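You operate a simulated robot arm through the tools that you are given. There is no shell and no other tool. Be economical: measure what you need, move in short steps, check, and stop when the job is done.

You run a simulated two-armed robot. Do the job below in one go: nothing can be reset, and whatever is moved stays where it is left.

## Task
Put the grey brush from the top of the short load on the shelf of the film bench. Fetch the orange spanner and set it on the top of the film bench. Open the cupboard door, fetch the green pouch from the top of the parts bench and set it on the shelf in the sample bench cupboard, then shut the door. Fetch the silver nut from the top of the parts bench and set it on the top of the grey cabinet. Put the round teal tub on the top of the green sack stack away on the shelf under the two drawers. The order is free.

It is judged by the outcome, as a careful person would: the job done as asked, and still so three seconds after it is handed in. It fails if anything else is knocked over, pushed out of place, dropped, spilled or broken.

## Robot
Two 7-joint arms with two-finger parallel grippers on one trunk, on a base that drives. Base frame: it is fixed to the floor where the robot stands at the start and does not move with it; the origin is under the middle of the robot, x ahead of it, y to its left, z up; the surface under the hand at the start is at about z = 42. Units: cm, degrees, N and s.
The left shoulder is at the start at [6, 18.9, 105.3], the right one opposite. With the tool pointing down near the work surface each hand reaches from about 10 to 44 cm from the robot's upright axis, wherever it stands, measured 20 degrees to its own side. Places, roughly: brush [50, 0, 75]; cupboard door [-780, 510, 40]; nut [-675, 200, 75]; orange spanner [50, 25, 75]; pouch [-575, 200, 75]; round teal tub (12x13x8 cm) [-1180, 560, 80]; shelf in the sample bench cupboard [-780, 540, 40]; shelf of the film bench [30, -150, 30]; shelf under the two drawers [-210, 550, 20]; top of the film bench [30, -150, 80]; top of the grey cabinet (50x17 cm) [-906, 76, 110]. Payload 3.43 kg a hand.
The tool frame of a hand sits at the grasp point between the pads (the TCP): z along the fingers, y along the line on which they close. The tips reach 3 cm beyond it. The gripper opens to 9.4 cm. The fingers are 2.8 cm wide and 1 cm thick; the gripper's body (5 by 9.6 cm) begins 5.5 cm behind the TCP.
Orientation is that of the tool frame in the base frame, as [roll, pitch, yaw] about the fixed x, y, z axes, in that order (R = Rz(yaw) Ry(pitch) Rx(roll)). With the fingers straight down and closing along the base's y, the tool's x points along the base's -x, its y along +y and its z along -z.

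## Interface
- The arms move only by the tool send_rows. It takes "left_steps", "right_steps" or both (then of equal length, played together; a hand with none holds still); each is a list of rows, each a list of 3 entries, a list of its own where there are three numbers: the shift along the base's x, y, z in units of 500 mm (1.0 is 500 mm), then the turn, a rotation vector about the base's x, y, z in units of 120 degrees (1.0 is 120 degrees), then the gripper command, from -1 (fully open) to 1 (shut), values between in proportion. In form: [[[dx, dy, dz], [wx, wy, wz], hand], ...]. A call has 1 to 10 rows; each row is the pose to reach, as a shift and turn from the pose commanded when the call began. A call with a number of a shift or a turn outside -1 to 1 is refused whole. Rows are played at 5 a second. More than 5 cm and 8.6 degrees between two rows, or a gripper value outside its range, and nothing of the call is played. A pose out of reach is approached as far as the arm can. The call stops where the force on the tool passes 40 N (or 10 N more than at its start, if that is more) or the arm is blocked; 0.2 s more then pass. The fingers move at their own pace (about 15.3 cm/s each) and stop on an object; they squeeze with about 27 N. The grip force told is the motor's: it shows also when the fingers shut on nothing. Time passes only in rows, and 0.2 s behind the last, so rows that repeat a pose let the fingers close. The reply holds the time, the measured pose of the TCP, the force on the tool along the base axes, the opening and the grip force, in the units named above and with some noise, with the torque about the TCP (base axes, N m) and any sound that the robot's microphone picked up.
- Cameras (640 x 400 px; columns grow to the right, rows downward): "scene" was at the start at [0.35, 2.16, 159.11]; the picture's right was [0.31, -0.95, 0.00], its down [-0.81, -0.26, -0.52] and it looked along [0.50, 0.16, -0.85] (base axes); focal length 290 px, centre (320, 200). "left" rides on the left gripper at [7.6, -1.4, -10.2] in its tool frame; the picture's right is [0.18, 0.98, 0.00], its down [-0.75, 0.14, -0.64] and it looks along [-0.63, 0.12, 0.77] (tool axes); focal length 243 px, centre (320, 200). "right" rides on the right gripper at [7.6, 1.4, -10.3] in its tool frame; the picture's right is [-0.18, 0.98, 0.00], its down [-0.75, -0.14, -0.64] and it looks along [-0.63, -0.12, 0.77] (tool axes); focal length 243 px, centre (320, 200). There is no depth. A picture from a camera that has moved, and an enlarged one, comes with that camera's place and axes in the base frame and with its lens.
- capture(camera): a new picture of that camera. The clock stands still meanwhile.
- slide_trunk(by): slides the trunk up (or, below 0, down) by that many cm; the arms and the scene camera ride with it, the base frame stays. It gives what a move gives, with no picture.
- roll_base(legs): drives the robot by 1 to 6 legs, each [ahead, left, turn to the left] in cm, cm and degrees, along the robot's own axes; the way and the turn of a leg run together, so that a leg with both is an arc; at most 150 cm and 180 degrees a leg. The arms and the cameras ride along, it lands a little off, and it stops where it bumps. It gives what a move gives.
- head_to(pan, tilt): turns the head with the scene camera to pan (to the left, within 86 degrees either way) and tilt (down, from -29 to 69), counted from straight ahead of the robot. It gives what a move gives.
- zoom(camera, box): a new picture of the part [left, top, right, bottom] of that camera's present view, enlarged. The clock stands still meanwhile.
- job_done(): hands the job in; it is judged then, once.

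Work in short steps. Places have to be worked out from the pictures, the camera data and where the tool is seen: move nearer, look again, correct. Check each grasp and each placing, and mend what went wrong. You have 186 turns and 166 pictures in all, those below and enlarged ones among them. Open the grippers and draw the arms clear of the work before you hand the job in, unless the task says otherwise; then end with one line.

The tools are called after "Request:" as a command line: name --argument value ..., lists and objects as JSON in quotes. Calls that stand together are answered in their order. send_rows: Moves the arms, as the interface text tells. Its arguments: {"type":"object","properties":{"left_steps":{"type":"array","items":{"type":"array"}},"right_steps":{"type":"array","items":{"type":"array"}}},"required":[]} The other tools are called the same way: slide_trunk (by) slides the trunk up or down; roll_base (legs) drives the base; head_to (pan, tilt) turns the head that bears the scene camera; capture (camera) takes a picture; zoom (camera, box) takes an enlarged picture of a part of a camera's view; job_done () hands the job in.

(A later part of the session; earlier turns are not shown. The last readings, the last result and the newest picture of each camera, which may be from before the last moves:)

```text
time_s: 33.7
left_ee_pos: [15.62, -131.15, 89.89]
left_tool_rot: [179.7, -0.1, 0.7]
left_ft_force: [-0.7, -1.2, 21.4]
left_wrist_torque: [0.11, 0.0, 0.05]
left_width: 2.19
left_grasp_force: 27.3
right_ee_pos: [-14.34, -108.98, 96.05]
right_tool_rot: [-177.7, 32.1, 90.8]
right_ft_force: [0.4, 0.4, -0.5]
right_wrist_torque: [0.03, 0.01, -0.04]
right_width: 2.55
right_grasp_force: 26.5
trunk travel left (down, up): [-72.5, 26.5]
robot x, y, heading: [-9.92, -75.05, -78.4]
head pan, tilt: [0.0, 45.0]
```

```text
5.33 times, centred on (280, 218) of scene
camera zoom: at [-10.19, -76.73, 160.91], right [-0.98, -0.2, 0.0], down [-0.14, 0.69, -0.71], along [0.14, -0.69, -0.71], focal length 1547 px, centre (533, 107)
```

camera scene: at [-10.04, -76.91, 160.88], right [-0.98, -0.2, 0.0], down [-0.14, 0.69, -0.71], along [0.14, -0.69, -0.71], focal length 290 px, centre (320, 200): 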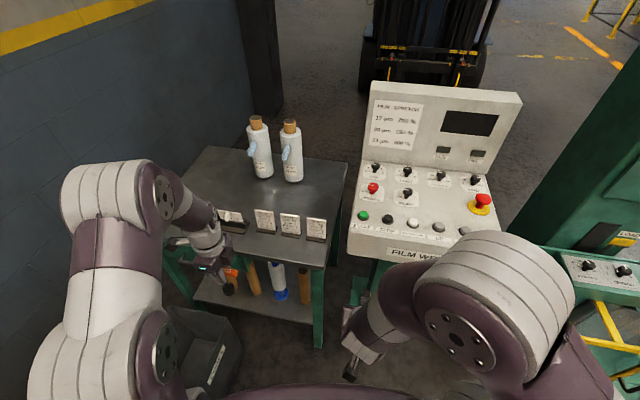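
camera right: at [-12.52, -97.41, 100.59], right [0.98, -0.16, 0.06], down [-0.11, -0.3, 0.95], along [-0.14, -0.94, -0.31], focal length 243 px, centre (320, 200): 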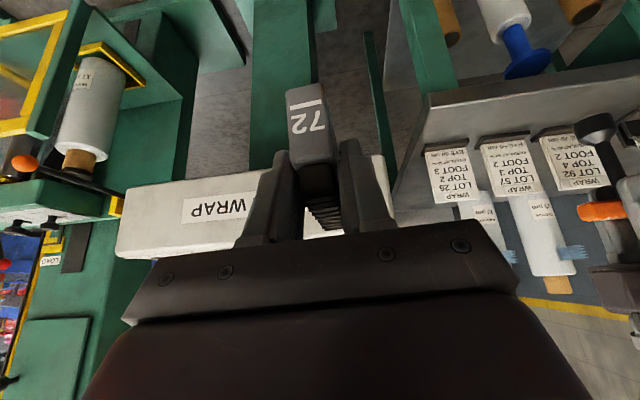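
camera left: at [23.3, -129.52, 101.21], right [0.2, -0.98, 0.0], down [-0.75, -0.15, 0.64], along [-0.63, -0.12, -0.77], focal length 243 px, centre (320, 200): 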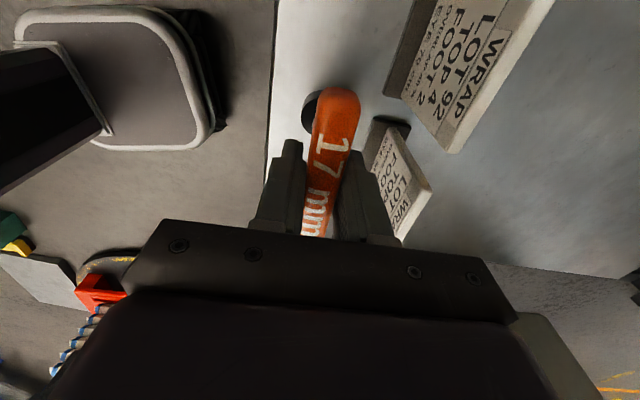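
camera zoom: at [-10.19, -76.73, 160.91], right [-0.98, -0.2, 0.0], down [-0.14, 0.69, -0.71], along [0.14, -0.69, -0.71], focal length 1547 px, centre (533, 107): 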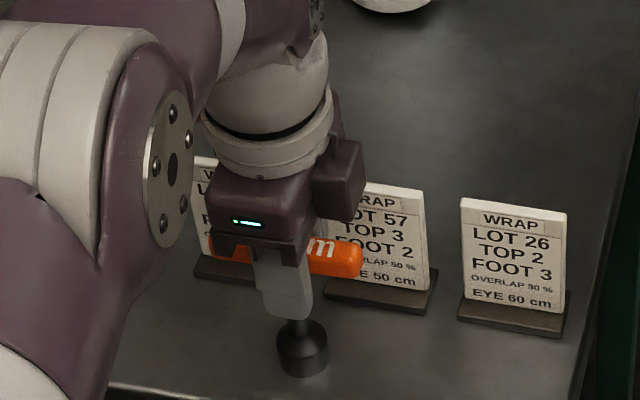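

Contact (21 N). I ease the pressure, open a little, and check before withdrawing.

Request:
send_rows --left_steps '[[[0, 0, 0.003], [0, 0, 0], 1], [[0, 0, 0.003], [0, 0, 0], 0.45], [[0, 0, 0.003], [0, 0, 0], 0.3], [[0, 0, 0.003], [0, 0, 0], 0.1], [[0, 0, 0.003], [0, 0, 0], 0.1]]'

Request:
zoom --camera "scene" --box '[240, 180, 320, 255]'

Request:
capture --camera "left"

```text
time_s: 34.9
left_ee_pos: [15.81, -131.13, 89.69]
left_tool_rot: [180.0, -0.1, 0.7]
left_ft_force: [0.5, -0.1, -0.2]
left_wrist_torque: [-0.02, 0.0, -0.01]
left_width: 4.21
left_grasp_force: 0.1
right_ee_pos: [-14.23, -109.16, 95.94]
right_tool_rot: [-177.8, 32.0, 90.7]
right_ft_force: [-0.9, 0.2, -1.6]
right_wrist_torque: [0.02, -0.02, -0.01]
right_width: 2.57
right_grasp_force: 27.2
trunk travel left (down, up): [-72.5, 26.5]
robot x, y, heading: [-10.5, -74.87, -78.3]
head pan, tilt: [0.0, 45.0]
```

```text
5.33 times, centred on (280, 218) of scene
camera zoom: at [-10.09, -76.87, 160.88], right [-0.98, -0.2, 0.0], down [-0.14, 0.69, -0.71], along [0.14, -0.69, -0.71], focal length 1547 px, centre (533, 107)
```

zoom: 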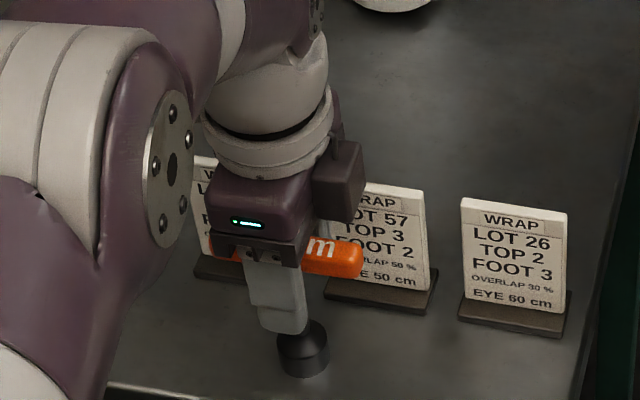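

```text
126 pictures are left
camera left: at [23.28, -129.45, 100.04], right [0.2, -0.98, 0.0], down [-0.75, -0.15, 0.64], along [-0.63, -0.13, -0.77], focal length 243 px, centre (320, 200)
```

left: 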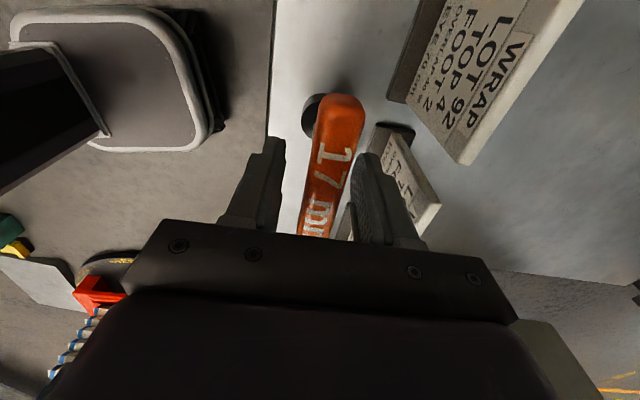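

It stands free. Raise the left hand straight up and draw it back.

Request:
send_rows --left_steps '[[[0, 0.0, 0.06], [0, 0, 0], 0.1], [[0, 0.0, 0.14], [0, 0, 0], 0.1], [[0, 0.0, 0.22], [0, 0, 0], 0.1], [[0, 0.08, 0.25], [0, 0, 0], 0.1], [[0.0, 0.17, 0.25], [0, 0, 0], 0.1], [[0.0, 0.26, 0.25], [0, 0, 0], 0.1], [[0.0, 0.35, 0.25], [0, 0, 0], 0.1], [[0.02, 0.44, 0.25], [0, 0, 0], -1]]'

Request:
capture --camera "scene"

```text
time_s: 36.7
left_ee_pos: [16.63, -108.92, 102.21]
left_tool_rot: [179.9, -0.1, 0.7]
left_ft_force: [-0.1, 0.3, -0.4]
left_wrist_torque: [-0.01, -0.04, 0.02]
left_width: 9.41
left_grasp_force: 0.0
left hand out of reach, approached as far as the arm can: row 2, 3, 4
right_ee_pos: [-14.21, -109.02, 95.97]
right_tool_rot: [-177.5, 32.0, 90.8]
right_ft_force: [1.1, -0.4, -1.0]
right_wrist_torque: [-0.01, 0.03, 0.01]
right_width: 2.58
right_grasp_force: 26.8
trunk travel left (down, up): [-72.5, 26.5]
robot x, y, heading: [-10.37, -75.06, -78.5]
head pan, tilt: [0.0, 45.0]
```

```text
125 pictures are left
camera scene: at [-10.02, -76.7, 160.89], right [-0.98, -0.2, 0.0], down [-0.14, 0.69, -0.71], along [0.14, -0.69, -0.71], focal length 290 px, centre (320, 200)
```

scene: 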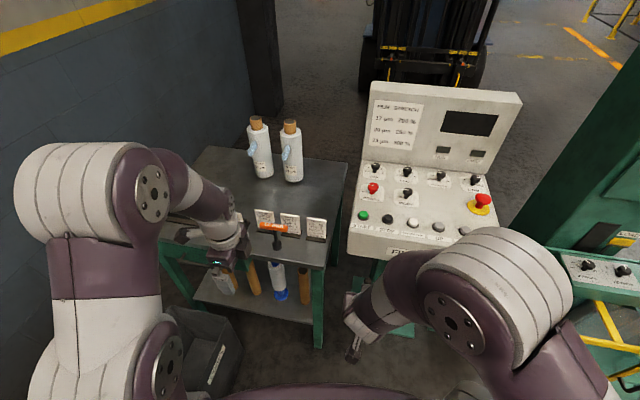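

Spanner stands on the bench. Before lowering the trunk for the shelf I check what is below the left arm.

Request:
head_to --pan 50 --tilt 60

Request:
capture --camera "scene"

```text
time_s: 37.8
left_ee_pos: [16.64, -109.13, 102.22]
left_tool_rot: [-179.9, 0.0, 0.7]
left_ft_force: [-0.1, -0.1, 0.3]
left_wrist_torque: [-0.01, -0.03, 0.0]
left_width: 9.4
left_grasp_force: 0.0
right_ee_pos: [-14.24, -109.06, 95.97]
right_tool_rot: [-177.5, 31.9, 90.7]
right_ft_force: [-0.1, -0.2, -1.6]
right_wrist_torque: [0.03, 0.01, -0.01]
right_width: 2.53
right_grasp_force: 27.2
trunk travel left (down, up): [-72.5, 26.5]
robot x, y, heading: [-10.6, -74.69, -78.5]
head pan, tilt: [50.0, 60.0]
```

```text
124 pictures are left
camera scene: at [-5.85, -72.12, 158.94], right [-0.48, -0.88, 0.0], down [-0.76, 0.41, -0.5], along [0.44, -0.24, -0.87], focal length 290 px, centre (320, 200)
```

scene: 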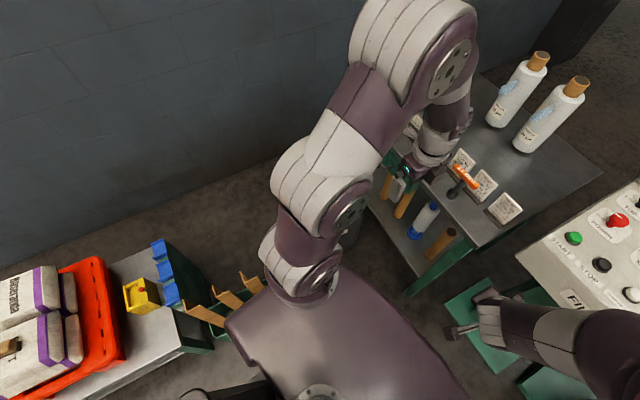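

The left elbow hangs near the bench edge; I draw the left hand back and up to shift it.

Request:
send_rows --left_steps '[[[0, 0.05, 0.07], [0, 0, 0], -1], [[0, 0.1, 0.14], [0, 0, 0], -1], [[0, 0.15, 0.21], [0, 0, 0], -1], [[0, 0.2, 0.28], [0, 0, 0], -1], [[0, 0.24, 0.36], [0, 0, 0], -1]]'

Request:
capture --camera "scene"

```text
time_s: 39.0
left_ee_pos: [17.17, -98.52, 114.13]
left_tool_rot: [-179.9, 0.0, 0.8]
left_ft_force: [-0.5, 0.6, -0.2]
left_wrist_torque: [-0.02, 0.01, -0.02]
left_width: 9.4
left_grasp_force: 0.0
left hand out of reach, approached as far as the arm can: row 4, 5
right_ee_pos: [-14.17, -109.12, 96.03]
right_tool_rot: [-177.6, 32.0, 90.8]
right_ft_force: [-0.1, 0.0, -2.4]
right_wrist_torque: [0.04, 0.01, -0.03]
right_width: 2.56
right_grasp_force: 26.6
trunk travel left (down, up): [-72.5, 26.5]
robot x, y, heading: [-10.42, -74.9, -78.2]
head pan, tilt: [50.0, 60.0]
```

```text
123 pictures are left
camera scene: at [-5.83, -72.12, 158.93], right [-0.48, -0.88, 0.0], down [-0.76, 0.41, -0.5], along [0.44, -0.24, -0.87], focal length 290 px, centre (320, 200)
```

scene: 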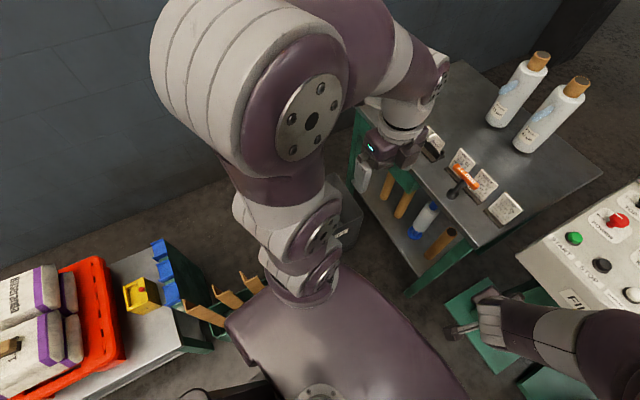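

Elbow is now high and back. I shift the left hand further left out of the right arm's way, then lower the trunk 42 cm.

Request:
send_rows --left_steps '[[[0.08, 0.03, 0.0], [0, 0, 0], -1], [[0.16, 0.06, 0], [0, 0, 0], -1], [[0.24, 0.1, 0], [0, 0, 0], -1], [[0.32, 0.13, 0], [0, 0, 0], -1]]'

Request:
slide_trunk --by -20

Request:
capture --camera "scene"

Request:
head_to --pan 5 --tilt 45

Request:
capture --camera "scene"

```text
time_s: 40.0
left_ee_pos: [33.13, -92.07, 113.91]
left_tool_rot: [180.0, 0.1, 0.8]
left_ft_force: [0.3, 0.4, 0.0]
left_wrist_torque: [0.01, -0.01, 0.03]
left_width: 9.41
left_grasp_force: 0.0
right_ee_pos: [-14.01, -109.23, 96.0]
right_tool_rot: [-177.5, 32.0, 91.0]
right_ft_force: [-1.0, 1.0, -1.8]
right_wrist_torque: [0.04, -0.01, -0.01]
right_width: 2.55
right_grasp_force: 26.9
trunk travel left (down, up): [-72.5, 26.5]
robot x, y, heading: [-10.28, -74.83, -78.6]
head pan, tilt: [50.0, 60.0]
```

```text
time_s: 42.2
left_ee_pos: [33.02, -92.14, 93.99]
left_tool_rot: [-179.9, 0.0, 0.6]
left_ft_force: [-0.5, 0.0, 0.2]
left_wrist_torque: [0.01, -0.01, -0.03]
left_width: 9.4
left_grasp_force: 0.0
right_ee_pos: [-14.24, -109.12, 76.01]
right_tool_rot: [-177.7, 32.0, 90.8]
right_ft_force: [0.7, -0.1, -0.7]
right_wrist_torque: [0.05, 0.0, 0.0]
right_width: 2.56
right_grasp_force: 26.8
trunk travel left (down, up): [-52.5, 46.5]
robot x, y, heading: [-10.49, -74.92, -78.5]
head pan, tilt: [50.0, 60.0]
```

```text
122 pictures are left
camera scene: at [-5.85, -72.08, 138.94], right [-0.48, -0.88, 0.0], down [-0.76, 0.41, -0.5], along [0.44, -0.24, -0.87], focal length 290 px, centre (320, 200)
```

scene: 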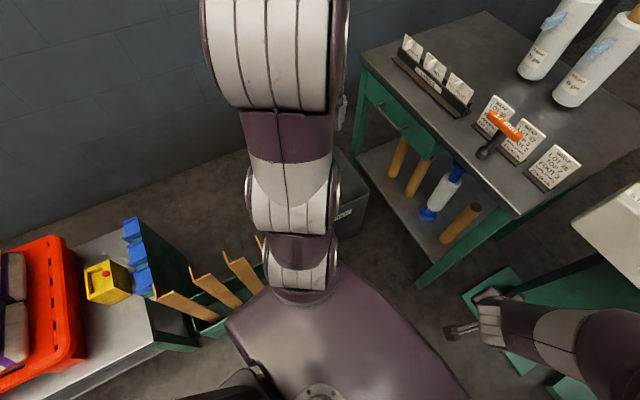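

```text
time_s: 43.3
left_ee_pos: [32.9, -92.11, 93.83]
left_tool_rot: [180.0, -0.1, 0.8]
left_ft_force: [-0.3, -0.9, 0.7]
left_wrist_torque: [0.03, -0.01, -0.01]
left_width: 9.39
left_grasp_force: 0.0
right_ee_pos: [-14.2, -109.2, 76.03]
right_tool_rot: [-177.6, 31.9, 90.8]
right_ft_force: [-0.4, 1.6, -0.8]
right_wrist_torque: [0.01, -0.03, -0.01]
right_width: 2.55
right_grasp_force: 26.7
trunk travel left (down, up): [-52.5, 46.5]
robot x, y, heading: [-10.38, -74.71, -78.5]
head pan, tilt: [5.0, 45.0]
```

```text
121 pictures are left
camera scene: at [-9.38, -76.71, 140.88], right [-0.96, -0.29, 0.0], down [-0.2, 0.68, -0.71], along [0.2, -0.68, -0.71], focal length 290 px, centre (320, 200)
```

scene: 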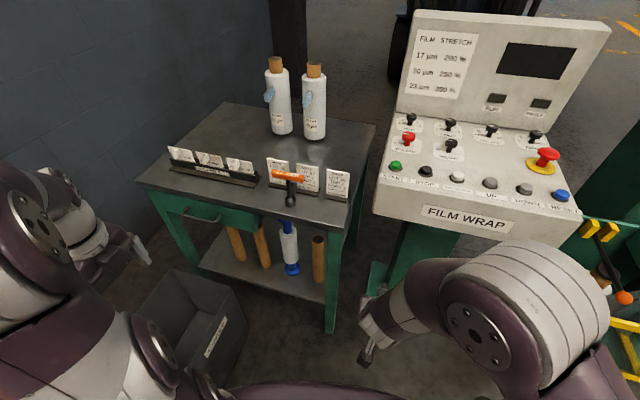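

Measurements agree (tube at x≈9.4, wrapper at 21.7, y≈−138; shelf edge y≈−127). I lower another 20 cm.

Request:
slide_trunk --by -22

Request:
send_rows --right_steps '[[[0.09, 0.0, -0.02], [0, 0, 0], 1], [[0.18, 0.0, -0.04], [0, 0, 0], 1], [[0.27, 0.0, -0.06], [0, 0, 0], 1], [[0.36, 0.0, -0.08], [0, 0, 0], 1], [[0.45, 0.0, -0.1], [0, 0, 0], 1], [[0.53, 0.0, -0.12], [0, 0, 0], 1], [[0.59, 0.0, -0.14], [0.017, 0, 0], 1]]'

Request:
capture --camera "scene"

Request:
capture --camera "right"

```text
time_s: 45.7
left_ee_pos: [32.96, -92.06, 72.08]
left_tool_rot: [180.0, 0.0, 0.6]
left_ft_force: [0.5, 0.0, 0.5]
left_wrist_torque: [-0.02, 0.0, -0.02]
left_width: 9.4
left_grasp_force: 0.1
right_ee_pos: [-14.22, -109.11, 54.19]
right_tool_rot: [-177.7, 32.1, 90.8]
right_ft_force: [0.4, -1.0, -0.5]
right_wrist_torque: [0.01, 0.0, 0.0]
right_width: 2.55
right_grasp_force: 27.0
trunk travel left (down, up): [-30.5, 68.5]
robot x, y, heading: [-10.18, -74.91, -78.7]
head pan, tilt: [5.0, 45.0]
```

```text
time_s: 47.3
left_ee_pos: [32.93, -92.07, 71.94]
left_tool_rot: [-180.0, 0.1, 0.7]
left_ft_force: [-0.4, -0.1, -0.9]
left_wrist_torque: [-0.03, 0.02, -0.01]
left_width: 9.38
left_grasp_force: 0.1
right_ee_pos: [15.44, -109.13, 46.93]
right_tool_rot: [-177.6, 29.9, 91.0]
right_ft_force: [-0.6, 0.4, 0.4]
right_wrist_torque: [0.06, 0.02, 0.0]
right_width: 2.59
right_grasp_force: 27.3
trunk travel left (down, up): [-30.5, 68.5]
robot x, y, heading: [-10.68, -74.95, -78.5]
head pan, tilt: [5.0, 45.0]
```

```text
120 pictures are left
camera scene: at [-9.35, -76.72, 118.88], right [-0.96, -0.29, 0.0], down [-0.2, 0.68, -0.71], along [0.2, -0.68, -0.71], focal length 290 px, centre (320, 200)
```

scene: 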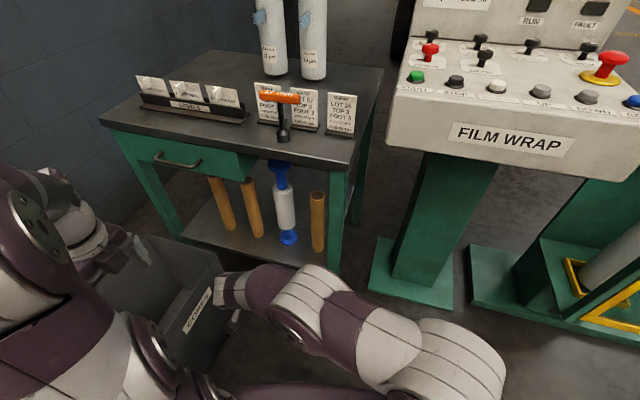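

```text
119 pictures are left
camera right: at [17.1, -97.28, 52.07], right [0.98, -0.16, 0.06], down [-0.11, -0.33, 0.94], along [-0.14, -0.93, -0.34], focal length 243 px, centre (320, 200)
```

right: 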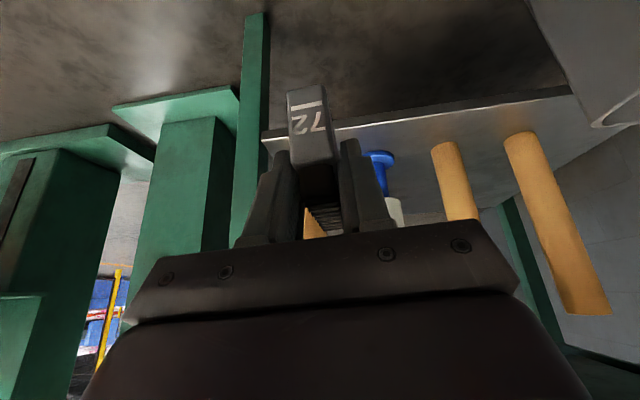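

The gap is confirmed at x≈15. I advance the brush into it, just above the shelf.

Request:
send_rows --right_steps '[[[0, -0.085, -0.035], [0, 0, 0], 1], [[0, -0.17, -0.07], [0, 0, 0], 1], [[0, -0.255, -0.1], [0, 0, 0], 1], [[-0.003, -0.34, -0.14], [0, 0, 0], 1], [[-0.004, -0.42, -0.17], [0, 0, 0], 1], [[-0.004, -0.448, -0.19], [0, 0, 0], 1]]'

Request:
zoom --camera "scene" --box '[190, 150, 380, 300]'

Request:
capture --camera "right"

```text
time_s: 48.7
left_ee_pos: [32.99, -92.01, 71.93]
left_tool_rot: [179.9, 0.0, 0.8]
left_ft_force: [0.2, 0.3, -0.2]
left_wrist_torque: [-0.01, 0.04, -0.01]
left_width: 9.38
left_grasp_force: 0.0
right_ee_pos: [14.8, -131.22, 37.63]
right_tool_rot: [-177.8, 30.0, 90.9]
right_ft_force: [0.8, 0.7, -1.2]
right_wrist_torque: [0.02, 0.01, 0.01]
right_width: 2.55
right_grasp_force: 27.2
right hand out of reach, approached as far as the arm can: row 6
trunk travel left (down, up): [-30.5, 68.5]
robot x, y, heading: [-10.46, -74.69, -78.3]
head pan, tilt: [5.0, 45.0]
```

```text
2.67 times, centred on (285, 225) of scene
camera zoom: at [-9.38, -76.71, 118.89], right [-0.96, -0.29, 0.0], down [-0.2, 0.68, -0.71], along [0.2, -0.68, -0.71], focal length 774 px, centre (413, 133)
```

zoom: 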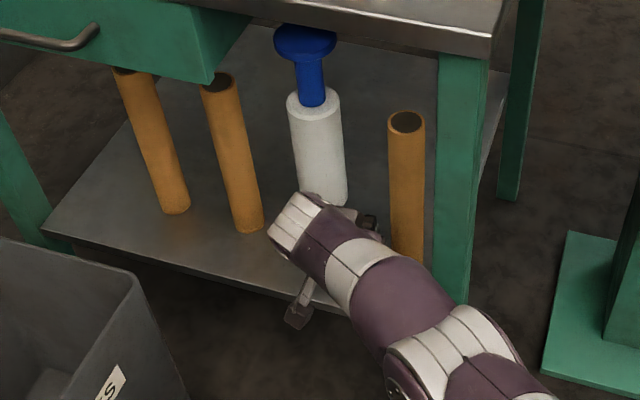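

```text
117 pictures are left
camera right: at [16.4, -119.41, 42.76], right [0.98, -0.16, 0.06], down [-0.11, -0.33, 0.94], along [-0.14, -0.93, -0.34], focal length 243 px, centre (320, 200)
```

right: 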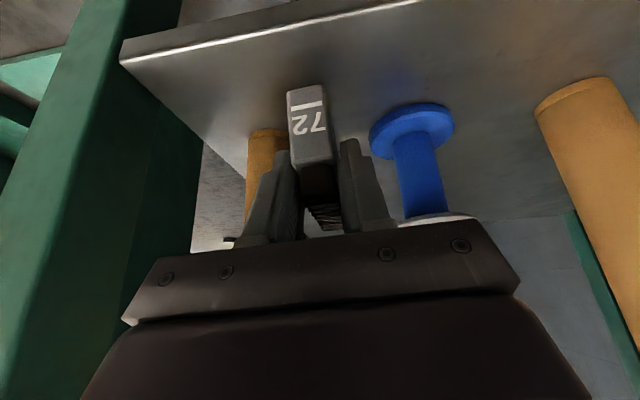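

Well centred in the gap. I lower to the shelf gently.

Request:
send_rows --right_steps '[[[0, 0, -0.02], [0, 0, 0], 1], [[0, 0, -0.04], [0, 0, 0], 1], [[0, 0, -0.055], [0, 0, 0], 1]]'

Request:
capture --camera "right"

```text
time_s: 49.5
left_ee_pos: [32.98, -92.11, 71.98]
left_tool_rot: [180.0, 0.0, 0.7]
left_ft_force: [0.6, -0.5, 0.1]
left_wrist_torque: [0.02, -0.02, -0.03]
left_width: 9.39
left_grasp_force: 0.1
right_ee_pos: [14.55, -130.81, 35.78]
right_tool_rot: [-177.7, 30.0, 90.8]
right_ft_force: [-0.2, 0.0, -1.3]
right_wrist_torque: [0.01, 0.03, -0.01]
right_width: 2.56
right_grasp_force: 26.5
right hand out of reach, approached as far as the arm can: row 2, 3
trunk travel left (down, up): [-30.5, 68.5]
robot x, y, heading: [-10.49, -74.76, -78.0]
head pan, tilt: [5.0, 45.0]
```

```text
116 pictures are left
camera right: at [16.22, -119.07, 40.78], right [0.98, -0.17, 0.06], down [-0.11, -0.33, 0.94], along [-0.14, -0.93, -0.34], focal length 243 px, centre (320, 200)
```

right: 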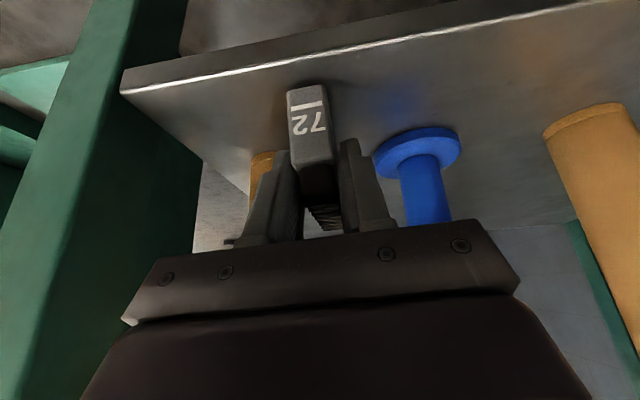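

Arm reach limit; I lower with the trunk a bit instead.

Request:
slide_trunk --by -1.2

Request:
zoom --camera "right" --box '[220, 50, 460, 240]'

```text
time_s: 50.1
left_ee_pos: [32.7, -91.94, 70.96]
left_tool_rot: [179.9, -0.2, 0.7]
left_ft_force: [-0.6, 0.6, 1.1]
left_wrist_torque: [0.0, -0.02, -0.01]
left_width: 9.4
left_grasp_force: 0.0
right_ee_pos: [14.57, -131.03, 35.07]
right_tool_rot: [-178.0, 30.4, 90.6]
right_ft_force: [-5.0, -3.6, 23.8]
right_wrist_torque: [0.15, 0.08, 0.03]
right_width: 2.62
right_grasp_force: 27.4
trunk travel left (down, up): [-29.3, 69.7]
robot x, y, heading: [-10.6, -74.86, -78.3]
head pan, tilt: [5.0, 45.0]
```

```text
2.11 times, centred on (340, 145) of right
camera zoom: at [16.23, -119.18, 39.99], right [0.98, -0.17, 0.06], down [-0.11, -0.32, 0.94], along [-0.13, -0.93, -0.34], focal length 511 px, centre (278, 316)
```

zoom: 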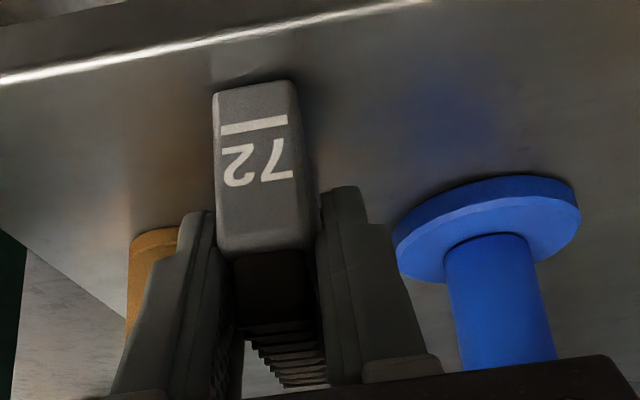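

Contact. Open a little and withdraw along the tool axis.

Request:
send_rows --right_steps '[[[0, 0, 0.003], [0, 0, 0], 0.45], [[0, 0, 0.003], [0, 0, 0], 0.2], [[0, 0, 0.003], [0, 0, 0], 0.1], [[0, 0.02, 0.04], [0, 0, 0], 0.1], [[0, 0.05, 0.1], [0, 0, 0], 0.1], [[0, 0.1, 0.17], [0, 0, 0], 0.1], [[0, 0.18, 0.2], [0, 0, 0], 0.1]]'

Request:
capture --camera "right"

Request:
zoom --camera "scene" --box '[190, 150, 380, 300]'

```text
time_s: 51.7
left_ee_pos: [32.9, -92.06, 70.88]
left_tool_rot: [180.0, 0.0, 0.7]
left_ft_force: [-0.5, 0.5, 0.4]
left_wrist_torque: [-0.01, 0.01, -0.02]
left_width: 9.4
left_grasp_force: 0.2
right_ee_pos: [14.57, -121.94, 44.51]
right_tool_rot: [-177.7, 30.0, 90.7]
right_ft_force: [-1.2, -0.2, -0.7]
right_wrist_torque: [0.0, 0.01, 0.01]
right_width: 4.23
right_grasp_force: 0.0
trunk travel left (down, up): [-29.3, 69.7]
robot x, y, heading: [-10.47, -74.54, -78.5]
head pan, tilt: [5.0, 45.0]
```

```text
114 pictures are left
camera right: at [16.26, -110.11, 49.52], right [0.98, -0.17, 0.06], down [-0.11, -0.33, 0.94], along [-0.14, -0.93, -0.34], focal length 243 px, centre (320, 200)
```

right: 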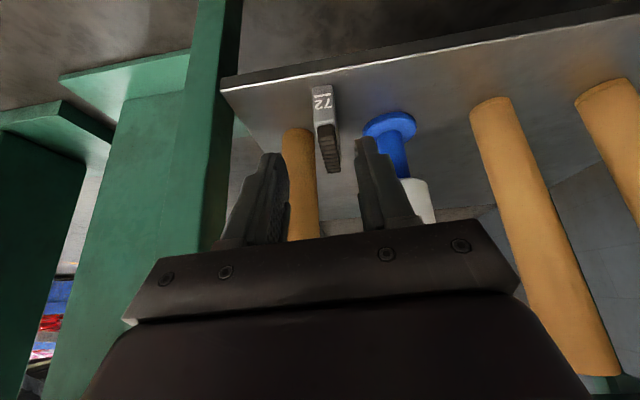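

```text
2.67 times, centred on (285, 225) of scene
camera zoom: at [-9.39, -76.68, 117.68], right [-0.96, -0.29, 0.0], down [-0.2, 0.68, -0.71], along [0.2, -0.68, -0.71], focal length 774 px, centre (413, 133)
```

zoom: 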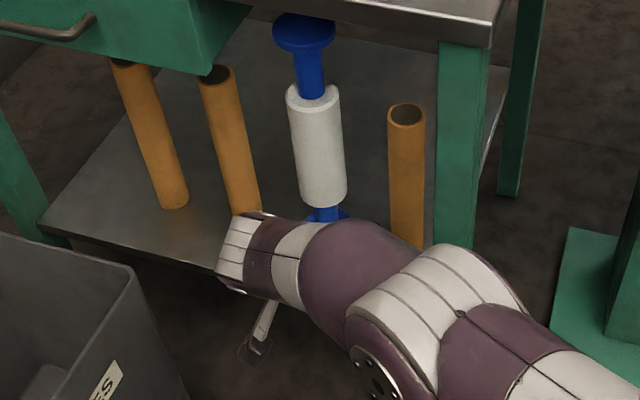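

The brush lies on the shelf, free. I withdraw the right arm the way it came, raise the trunk and back off.

Request:
send_rows --right_steps '[[[0, 0.09, 0.03], [0, 0, 0], 0.1], [[0, 0.18, 0.06], [0, 0, 0], 0.1], [[0, 0.24, 0.06], [0, 0, 0], 0.1], [[-0.09, 0.25, 0.06], [0, 0, 0], 0.1], [[-0.18, 0.25, 0.08], [0, 0, 0], 0.1], [[-0.27, 0.25, 0.1], [0, 0, 0], 0.1], [[-0.36, 0.25, 0.12], [0, 0, 0], 0.1], [[-0.45, 0.25, 0.14], [0, 0, 0], 0.1]]'

Request:
slide_trunk --by 43

Request:
head_to --pan -70 --tilt 20

Request:
capture --camera "scene"

```text
time_s: 53.5
left_ee_pos: [33.08, -91.94, 70.67]
left_tool_rot: [-180.0, 0.0, 0.8]
left_ft_force: [-0.7, -1.0, -0.2]
left_wrist_torque: [-0.02, 0.02, 0.0]
left_width: 9.39
left_grasp_force: 0.0
right_ee_pos: [-8.06, -109.35, 51.57]
right_tool_rot: [-177.7, 30.1, 90.7]
right_ft_force: [-0.2, 0.1, 0.0]
right_wrist_torque: [0.0, -0.02, 0.01]
right_width: 4.24
right_grasp_force: 0.1
trunk travel left (down, up): [-29.3, 69.7]
robot x, y, heading: [-10.1, -74.77, -78.3]
head pan, tilt: [5.0, 45.0]
```

```text
refused: 43 is not a number from -40 to 40
```

```text
time_s: 54.9
left_ee_pos: [32.98, -92.11, 70.75]
left_tool_rot: [180.0, 0.1, 0.7]
left_ft_force: [0.0, -0.2, 0.6]
left_wrist_torque: [-0.01, -0.03, 0.0]
left_width: 9.42
left_grasp_force: 0.0
right_ee_pos: [-7.87, -109.46, 51.51]
right_tool_rot: [-177.6, 30.0, 90.8]
right_ft_force: [-0.5, -0.1, -1.8]
right_wrist_torque: [-0.01, 0.03, -0.01]
right_width: 4.25
right_grasp_force: 0.0
trunk travel left (down, up): [-29.3, 69.7]
robot x, y, heading: [-10.06, -74.75, -78.5]
head pan, tilt: [-70.0, 20.0]
```

```text
112 pictures are left
camera scene: at [-19.64, -73.8, 121.55], right [-0.52, 0.85, 0.0], down [0.29, 0.18, -0.94], along [-0.8, -0.49, -0.34], focal length 290 px, centre (320, 200)
```

scene: 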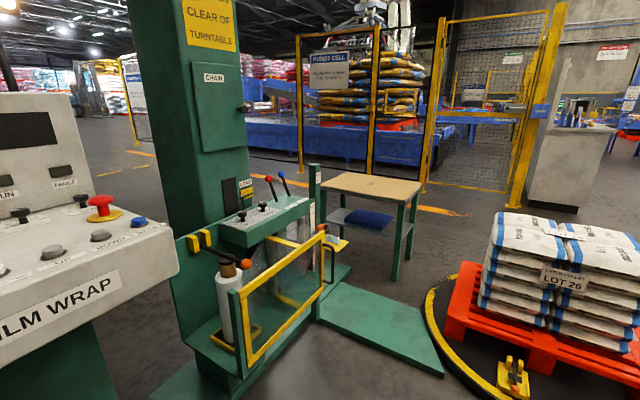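

The brush is placed. I raise the trunk, back off and turn around to look at the hall to the west/north-west.

Request:
slide_trunk --by 40

Request:
roll_base --legs '[[-60, 0, 0], [0, 0, -120]]'

Request:
head_to --pan 0 --tilt 15

Request:
capture --camera "scene"

```text
time_s: 58.8
left_ee_pos: [32.87, -92.02, 110.76]
left_tool_rot: [179.9, 0.1, 0.7]
left_ft_force: [-0.8, 0.0, 0.2]
left_wrist_torque: [-0.04, 0.01, 0.04]
left_width: 9.42
left_grasp_force: 0.1
right_ee_pos: [-8.0, -109.39, 91.57]
right_tool_rot: [-177.7, 29.9, 90.8]
right_ft_force: [-0.1, -1.0, 0.7]
right_wrist_torque: [-0.01, 0.0, 0.0]
right_width: 4.23
right_grasp_force: 0.0
trunk travel left (down, up): [-69.3, 29.7]
robot x, y, heading: [-10.46, -75.03, -78.4]
head pan, tilt: [-70.0, 20.0]
```

```text
time_s: 67.2
left_ee_pos: [-59.07, -44.93, 110.82]
left_tool_rot: [180.0, 0.0, -120.0]
left_ft_force: [0.1, 0.0, -0.3]
left_wrist_torque: [0.0, -0.02, 0.04]
left_width: 9.39
left_grasp_force: 0.1
right_ee_pos: [-53.3, -0.82, 91.6]
right_tool_rot: [-177.6, 30.0, -29.9]
right_ft_force: [0.2, -0.2, -0.4]
right_wrist_torque: [0.04, 0.0, 0.0]
right_width: 4.23
right_grasp_force: 0.0
trunk travel left (down, up): [-69.3, 29.7]
robot x, y, heading: [-22.27, -16.41, 161.0]
head pan, tilt: [-70.0, 20.0]
```

```text
time_s: 68.6
left_ee_pos: [-59.07, -44.91, 110.81]
left_tool_rot: [180.0, 0.0, -120.0]
left_ft_force: [0.1, -0.1, -0.1]
left_wrist_torque: [0.03, 0.0, -0.01]
left_width: 9.39
left_grasp_force: 0.0
right_ee_pos: [-53.3, -0.91, 91.5]
right_tool_rot: [-177.7, 30.1, -29.8]
right_ft_force: [0.5, -0.4, 0.0]
right_wrist_torque: [-0.01, 0.0, -0.01]
right_width: 4.25
right_grasp_force: 0.1
trunk travel left (down, up): [-69.3, 29.7]
robot x, y, heading: [-22.09, -16.45, 160.9]
head pan, tilt: [0.0, 15.0]
```

```text
111 pictures are left
camera scene: at [-25.62, -15.29, 162.37], right [0.33, 0.94, 0.0], down [0.24, -0.08, -0.97], along [-0.91, 0.32, -0.26], focal length 290 px, centre (320, 200)
```

scene: 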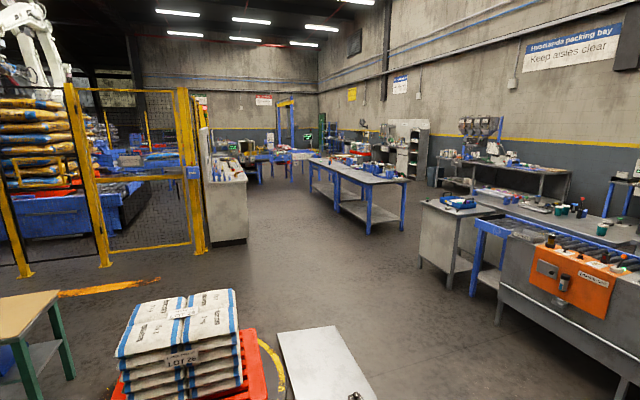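

The parts bench is the long grey table ahead (x −380..−700, y≈180–240). I drive around the turntable ramp via y≈125 and then along −x.

Request:
roll_base --legs '[[0, 0, -37], [140, 0, 0], [30, 0, 0], [0, 0, 56], [130, 0, 0], [130, 0, 0]]'

Request:
head_to --pan -25 --tilt 20

Request:
capture --camera "scene"

```text
time_s: 93.8
left_ee_pos: [-404.05, 81.78, 110.86]
left_tool_rot: [-179.9, 0.1, -100.1]
left_ft_force: [-0.4, -0.2, 0.8]
left_wrist_torque: [0.03, 0.02, 0.02]
left_width: 9.39
left_grasp_force: 0.0
right_ee_pos: [-413.3, 125.33, 91.53]
right_tool_rot: [-177.7, 30.0, -10.0]
right_ft_force: [0.6, 0.0, -0.7]
right_wrist_torque: [0.02, 0.0, 0.0]
right_width: 4.21
right_grasp_force: 0.0
trunk travel left (down, up): [-69.3, 29.7]
robot x, y, heading: [-379.25, 121.13, -179.0]
head pan, tilt: [0.0, 15.0]
```

```text
time_s: 94.7
left_ee_pos: [-404.09, 81.73, 110.78]
left_tool_rot: [180.0, 0.0, -100.1]
left_ft_force: [0.0, 0.1, 0.6]
left_wrist_torque: [0.01, -0.03, -0.01]
left_width: 9.38
left_grasp_force: 0.0
right_ee_pos: [-413.29, 125.29, 91.57]
right_tool_rot: [-177.7, 30.0, -10.0]
right_ft_force: [-0.3, -0.3, -0.5]
right_wrist_torque: [-0.03, 0.01, 0.04]
right_width: 4.23
right_grasp_force: 0.1
trunk travel left (down, up): [-69.3, 29.7]
robot x, y, heading: [-378.61, 121.02, -179.3]
head pan, tilt: [-25.0, 20.0]
```

```text
110 pictures are left
camera scene: at [-381.6, 125.03, 161.55], right [0.41, 0.91, 0.0], down [0.31, -0.14, -0.94], along [-0.86, 0.38, -0.34], focal length 290 px, centre (320, 200)
```

scene: 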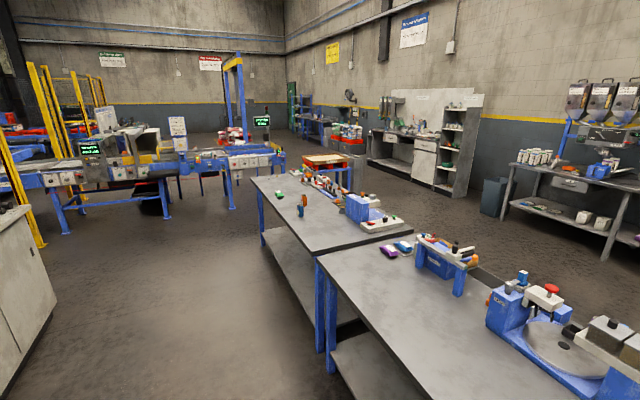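

I zoom in on the bench to find the nut and the green pouch.

Request:
zoom --camera "scene" --box '[230, 150, 450, 290]'

Request:
zoom --camera "scene" --box '[280, 90, 480, 215]'

```text
2.86 times, centred on (340, 220) of scene
camera zoom: at [-381.6, 125.03, 161.55], right [0.41, 0.91, 0.0], down [0.31, -0.14, -0.94], along [-0.86, 0.38, -0.34], focal length 829 px, centre (263, 143)
```

zoom: 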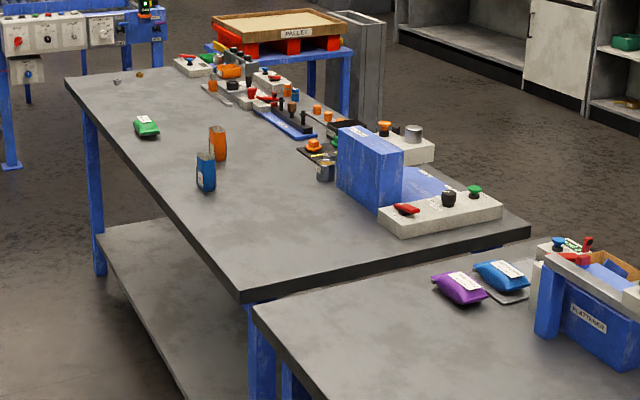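

```text
3.20 times, centred on (380, 152) of scene
camera zoom: at [-381.6, 125.03, 161.55], right [0.41, 0.91, 0.0], down [0.31, -0.14, -0.94], along [-0.86, 0.38, -0.34], focal length 928 px, centre (128, 352)
```

zoom: 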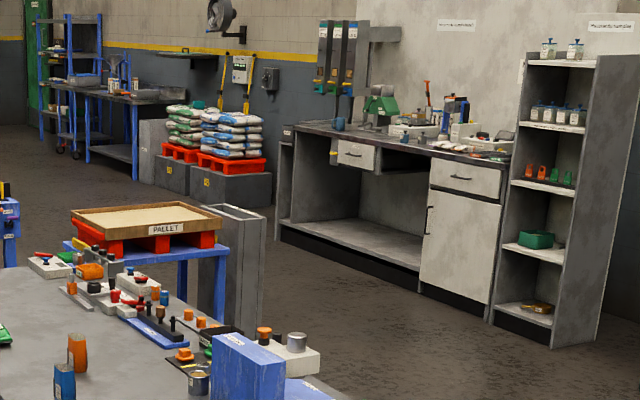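

The nut lies near the far end of the parts bench (~[-684,198]) and the green pouch at ~[-628,193]. I drive there and turn to face the bench.

Request:
roll_base --legs '[[140, 0, 0], [137, 0, 0], [0, 0, -90], [12, 0, 0]]'

Request:
head_to --pan 0 --tilt 50

Request:
capture --camera "scene"

```text
time_s: 112.8
left_ee_pos: [-695.43, 153.55, 110.8]
left_tool_rot: [-180.0, -0.1, 169.6]
left_ft_force: [-0.1, -0.2, -0.2]
left_wrist_torque: [0.0, -0.02, 0.01]
left_width: 9.4
left_grasp_force: 0.0
right_ee_pos: [-652.04, 162.76, 91.6]
right_tool_rot: [-177.7, 30.0, -100.3]
right_ft_force: [0.3, 0.9, -0.2]
right_wrist_torque: [-0.01, 0.0, -0.02]
right_width: 4.24
right_grasp_force: 0.1
trunk travel left (down, up): [-69.3, 29.7]
robot x, y, heading: [-656.28, 128.12, 90.8]
head pan, tilt: [-25.0, 20.0]
```

```text
time_s: 113.7
left_ee_pos: [-695.34, 153.61, 110.71]
left_tool_rot: [-180.0, 0.0, 169.7]
left_ft_force: [1.2, -0.5, -0.4]
left_wrist_torque: [0.01, 0.01, -0.05]
left_width: 9.4
left_grasp_force: 0.0
right_ee_pos: [-652.01, 162.63, 91.59]
right_tool_rot: [-177.7, 30.0, -100.2]
right_ft_force: [0.1, -0.4, -0.3]
right_wrist_torque: [0.0, -0.01, -0.01]
right_width: 4.23
right_grasp_force: 0.1
trunk travel left (down, up): [-69.3, 29.7]
robot x, y, heading: [-656.14, 128.32, 90.7]
head pan, tilt: [0.0, 50.0]
```

```text
107 pictures are left
camera scene: at [-656.45, 130.07, 157.0], right [1.0, 0.01, 0.0], down [0.01, -0.77, -0.64], along [-0.01, 0.64, -0.77], focal length 290 px, centre (320, 200)
```

scene: 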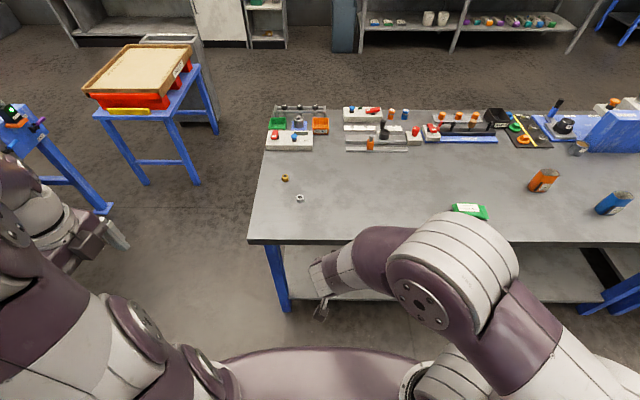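

Silver nut at ~[-665,199] (a brass one beside it at px 285,178), pouch at ~[-605.5,192.5]. I shift right 18 and ahead 16 so the left hand gets the nut and the right hand the pouch.

Request:
roll_base --legs '[[0, -18, 0], [16, 0, 0]]'

Request:
capture --camera "scene"

Request:
zoom --camera "scene" --box '[200, 150, 300, 220]'

```text
time_s: 116.2
left_ee_pos: [-677.82, 169.6, 110.77]
left_tool_rot: [179.9, 0.0, 169.8]
left_ft_force: [-0.4, -1.2, -0.6]
left_wrist_torque: [-0.02, 0.06, -0.03]
left_width: 9.4
left_grasp_force: 0.0
right_ee_pos: [-634.44, 178.85, 91.57]
right_tool_rot: [-177.7, 29.8, -100.2]
right_ft_force: [-0.3, 0.5, 0.1]
right_wrist_torque: [-0.03, 0.0, 0.0]
right_width: 4.21
right_grasp_force: 0.0
trunk travel left (down, up): [-69.3, 29.7]
robot x, y, heading: [-638.66, 144.02, 90.5]
head pan, tilt: [0.0, 50.0]
```

```text
106 pictures are left
camera scene: at [-638.85, 146.19, 156.99], right [1.0, 0.01, 0.0], down [0.01, -0.77, -0.64], along [-0.01, 0.64, -0.77], focal length 290 px, centre (320, 200)
```

scene: 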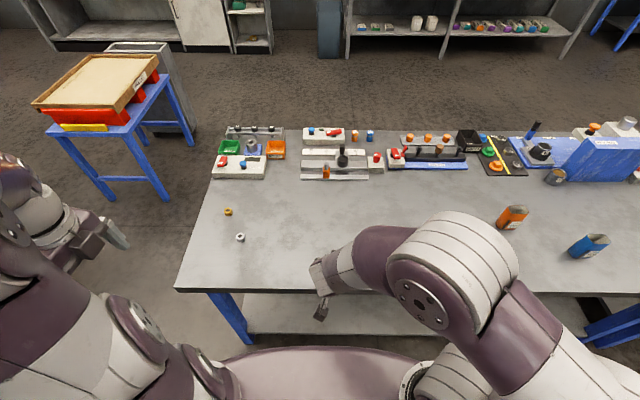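

```text
5.71 times, centred on (250, 185) of scene
camera zoom: at [-638.85, 146.19, 156.99], right [1.0, 0.01, 0.0], down [0.01, -0.77, -0.64], along [-0.01, 0.64, -0.77], focal length 1658 px, centre (720, 286)
```

zoom: 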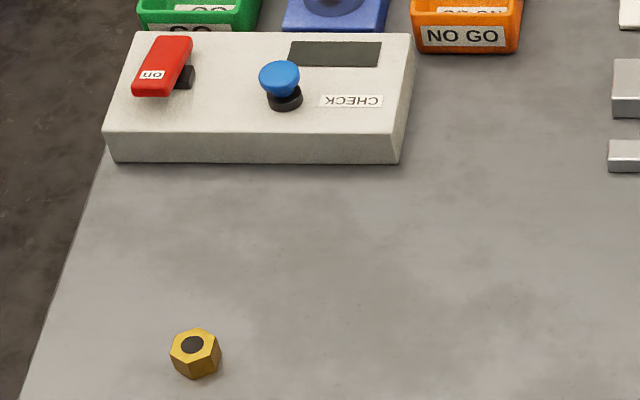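

Request:
zoom --camera "scene" --box '[210, 220, 270, 258]'

Request:
capture --camera "left"

Request:
capture --camera "right"

```text
10.53 times, centred on (240, 239) of scene
camera zoom: at [-638.85, 146.19, 156.99], right [1.0, 0.01, 0.0], down [0.01, -0.77, -0.64], along [-0.01, 0.64, -0.77], focal length 3054 px, centre (1162, -210)
```

zoom: 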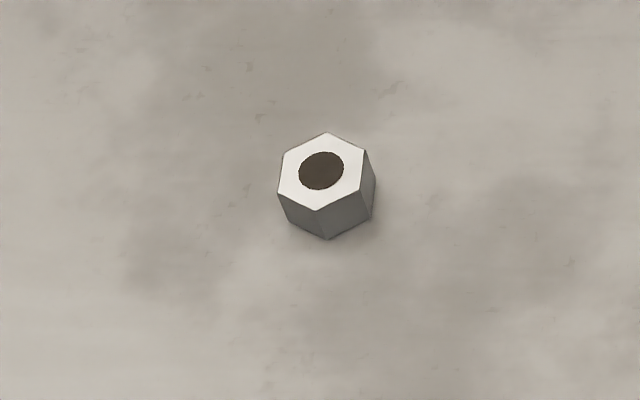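

```text
103 pictures are left
camera left: at [-685.62, 169.66, 121.07], right [0.0, 1.0, 0.0], down [0.77, 0.0, 0.64], along [0.64, 0.0, -0.77], focal length 243 px, centre (320, 200)
```

left: 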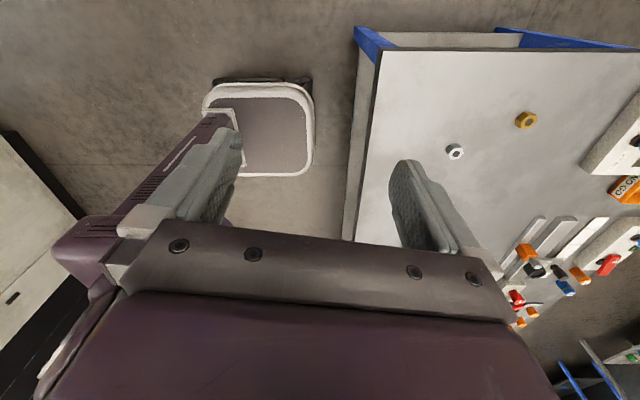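

```text
102 pictures are left
camera right: at [-638.24, 167.66, 96.61], right [-0.93, 0.35, 0.06], down [0.17, 0.3, 0.94], along [0.31, 0.89, -0.34], focal length 243 px, centre (320, 200)
```

right: 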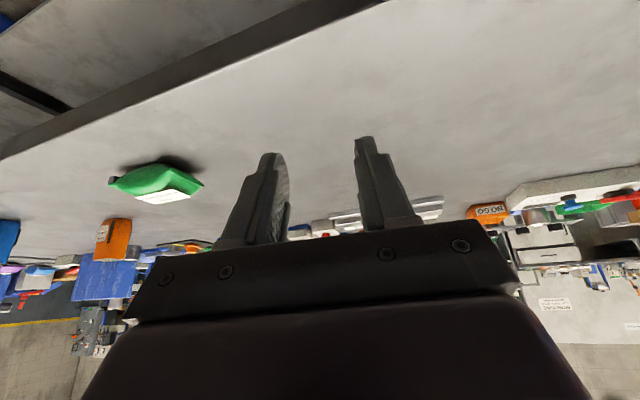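

The silver nut's flats face ±x, and comparing views gives it at ≈[-664,195,80] (bench top ≈79). I turn the left hand about 95° and bring it above, in two halves.

Request:
send_rows --left_steps '[[[0.02, 0.04, -0.02], [0, 0, 0.066], -1], [[0.045, 0.083, -0.04], [0, 0, 0.132], -1], [[0.07, 0.126, -0.06], [0, 0, 0.198], -1], [[0.093, 0.168, -0.08], [0, 0, 0.264], -1], [[0.116, 0.21, -0.1], [0, 0, 0.33], -1], [[0.138, 0.252, -0.12], [0, 0, 0.397], -1]]'

Request:
send_rows --left_steps '[[[0.02, 0.04, -0.03], [0, 0, 0.066], -1], [[0.045, 0.083, -0.06], [0, 0, 0.132], -1], [[0.07, 0.126, -0.1], [0, 0, 0.198], -1], [[0.093, 0.168, -0.13], [0, 0, 0.264], -1], [[0.116, 0.21, -0.16], [0, 0, 0.33], -1], [[0.138, 0.252, -0.2], [0, 0, 0.397], -1]]'

Request:
capture --camera "left"

```text
time_s: 117.6
left_ee_pos: [-670.85, 182.31, 104.64]
left_tool_rot: [180.0, -0.1, -142.6]
left_ft_force: [-1.1, -0.3, -1.2]
left_wrist_torque: [0.01, -0.01, -0.01]
left_width: 9.4
left_grasp_force: 0.0
right_ee_pos: [-634.31, 178.84, 91.45]
right_tool_rot: [-177.7, 29.9, -100.2]
right_ft_force: [-1.0, 0.0, -0.2]
right_wrist_torque: [0.0, -0.02, 0.03]
right_width: 4.23
right_grasp_force: 0.1
trunk travel left (down, up): [-69.3, 29.7]
robot x, y, heading: [-638.85, 144.02, 90.7]
head pan, tilt: [0.0, 50.0]
```

```text
time_s: 119.0
left_ee_pos: [-663.95, 194.95, 94.71]
left_tool_rot: [-179.9, -0.1, -94.9]
left_ft_force: [0.1, 0.0, 0.2]
left_wrist_torque: [-0.02, 0.0, -0.03]
left_width: 9.4
left_grasp_force: 0.1
right_ee_pos: [-634.43, 178.98, 91.57]
right_tool_rot: [-177.6, 30.0, -100.2]
right_ft_force: [0.3, 0.5, 0.3]
right_wrist_torque: [0.01, -0.01, 0.0]
right_width: 4.21
right_grasp_force: 0.1
trunk travel left (down, up): [-69.3, 29.7]
robot x, y, heading: [-638.9, 144.46, 90.4]
head pan, tilt: [0.0, 50.0]
```

```text
101 pictures are left
camera left: at [-663.26, 187.27, 104.95], right [-1.0, -0.1, 0.0], down [-0.08, 0.76, 0.64], along [-0.06, 0.64, -0.77], focal length 243 px, centre (320, 200)
```

left: 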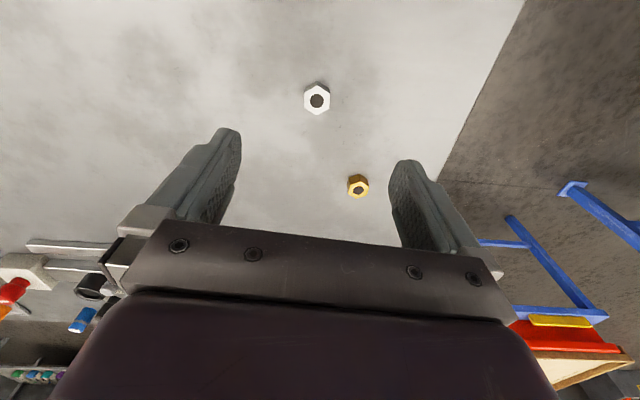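

Dead over it. I descend to z≈84.5 and check.

Request:
send_rows --left_steps '[[[0.004, 0, -0.08], [0, 0, 0], -1], [[0.004, 0, -0.16], [0, 0, 0], -1], [[0.004, 0, -0.204], [0, 0, 0], -1]]'

Request:
capture --camera "left"

```text
time_s: 119.8
left_ee_pos: [-663.87, 194.75, 84.54]
left_tool_rot: [180.0, -0.1, -95.1]
left_ft_force: [0.6, 0.1, -0.1]
left_wrist_torque: [0.01, 0.01, -0.01]
left_width: 9.38
left_grasp_force: 0.2
right_ee_pos: [-634.41, 178.82, 91.66]
right_tool_rot: [-177.7, 30.0, -100.1]
right_ft_force: [0.5, 0.2, 0.2]
right_wrist_torque: [-0.01, -0.01, 0.02]
right_width: 4.26
right_grasp_force: 0.0
trunk travel left (down, up): [-69.3, 29.7]
robot x, y, heading: [-638.53, 144.3, 90.5]
head pan, tilt: [0.0, 50.0]
```

```text
100 pictures are left
camera left: at [-663.06, 187.09, 94.8], right [-1.0, -0.1, 0.0], down [-0.07, 0.76, 0.64], along [-0.06, 0.64, -0.77], focal length 243 px, centre (320, 200)
```

left: 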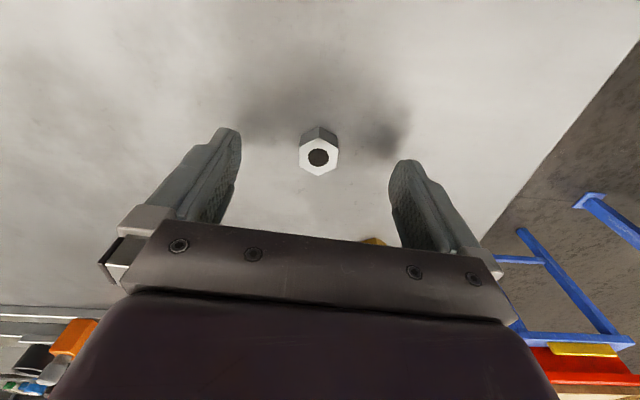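

Nut top is at ≈81.8, so the bench is at ≈80. I lower 1.2 cm and close.

Request:
send_rows --left_steps '[[[0.002, 0, -0.012], [0, 0, 0], -1], [[0.002, 0, -0.024], [0, 0, 0], -1], [[0.002, 0, -0.024], [0, 0, 0], 0.2], [[0.002, 0, -0.024], [0, 0, 0], 1], [[0.002, 0, -0.024], [0, 0, 0], 1], [[0.002, 0, -0.024], [0, 0, 0], 1], [[0.002, 0, -0.024], [0, 0, 0], 1]]'

Request:
capture --camera "left"

```text
time_s: 121.4
left_ee_pos: [-663.71, 194.74, 83.32]
left_tool_rot: [-179.9, 0.0, -95.1]
left_ft_force: [-0.9, -0.2, 0.5]
left_wrist_torque: [-0.03, -0.01, 0.0]
left_width: 2.15
left_grasp_force: 26.9
right_ee_pos: [-634.4, 178.9, 91.58]
right_tool_rot: [-177.7, 29.9, -100.3]
right_ft_force: [-0.8, 0.3, 0.1]
right_wrist_torque: [0.04, 0.01, 0.0]
right_width: 4.21
right_grasp_force: 0.1
trunk travel left (down, up): [-69.3, 29.7]
robot x, y, heading: [-638.62, 144.61, 90.6]
head pan, tilt: [0.0, 50.0]
```

```text
99 pictures are left
camera left: at [-663.0, 187.13, 93.64], right [-1.0, -0.1, 0.0], down [-0.07, 0.76, 0.64], along [-0.06, 0.64, -0.77], focal length 243 px, centre (320, 200)
```

left: 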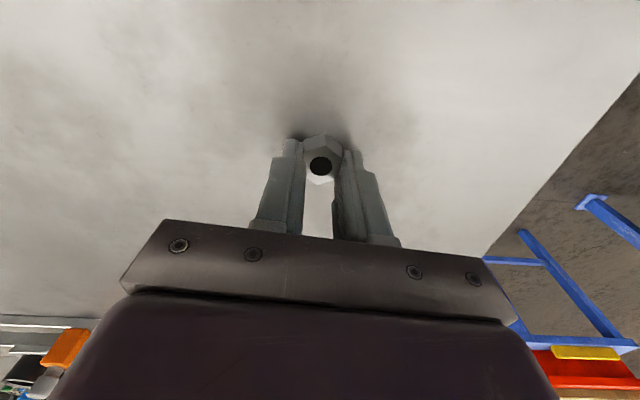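

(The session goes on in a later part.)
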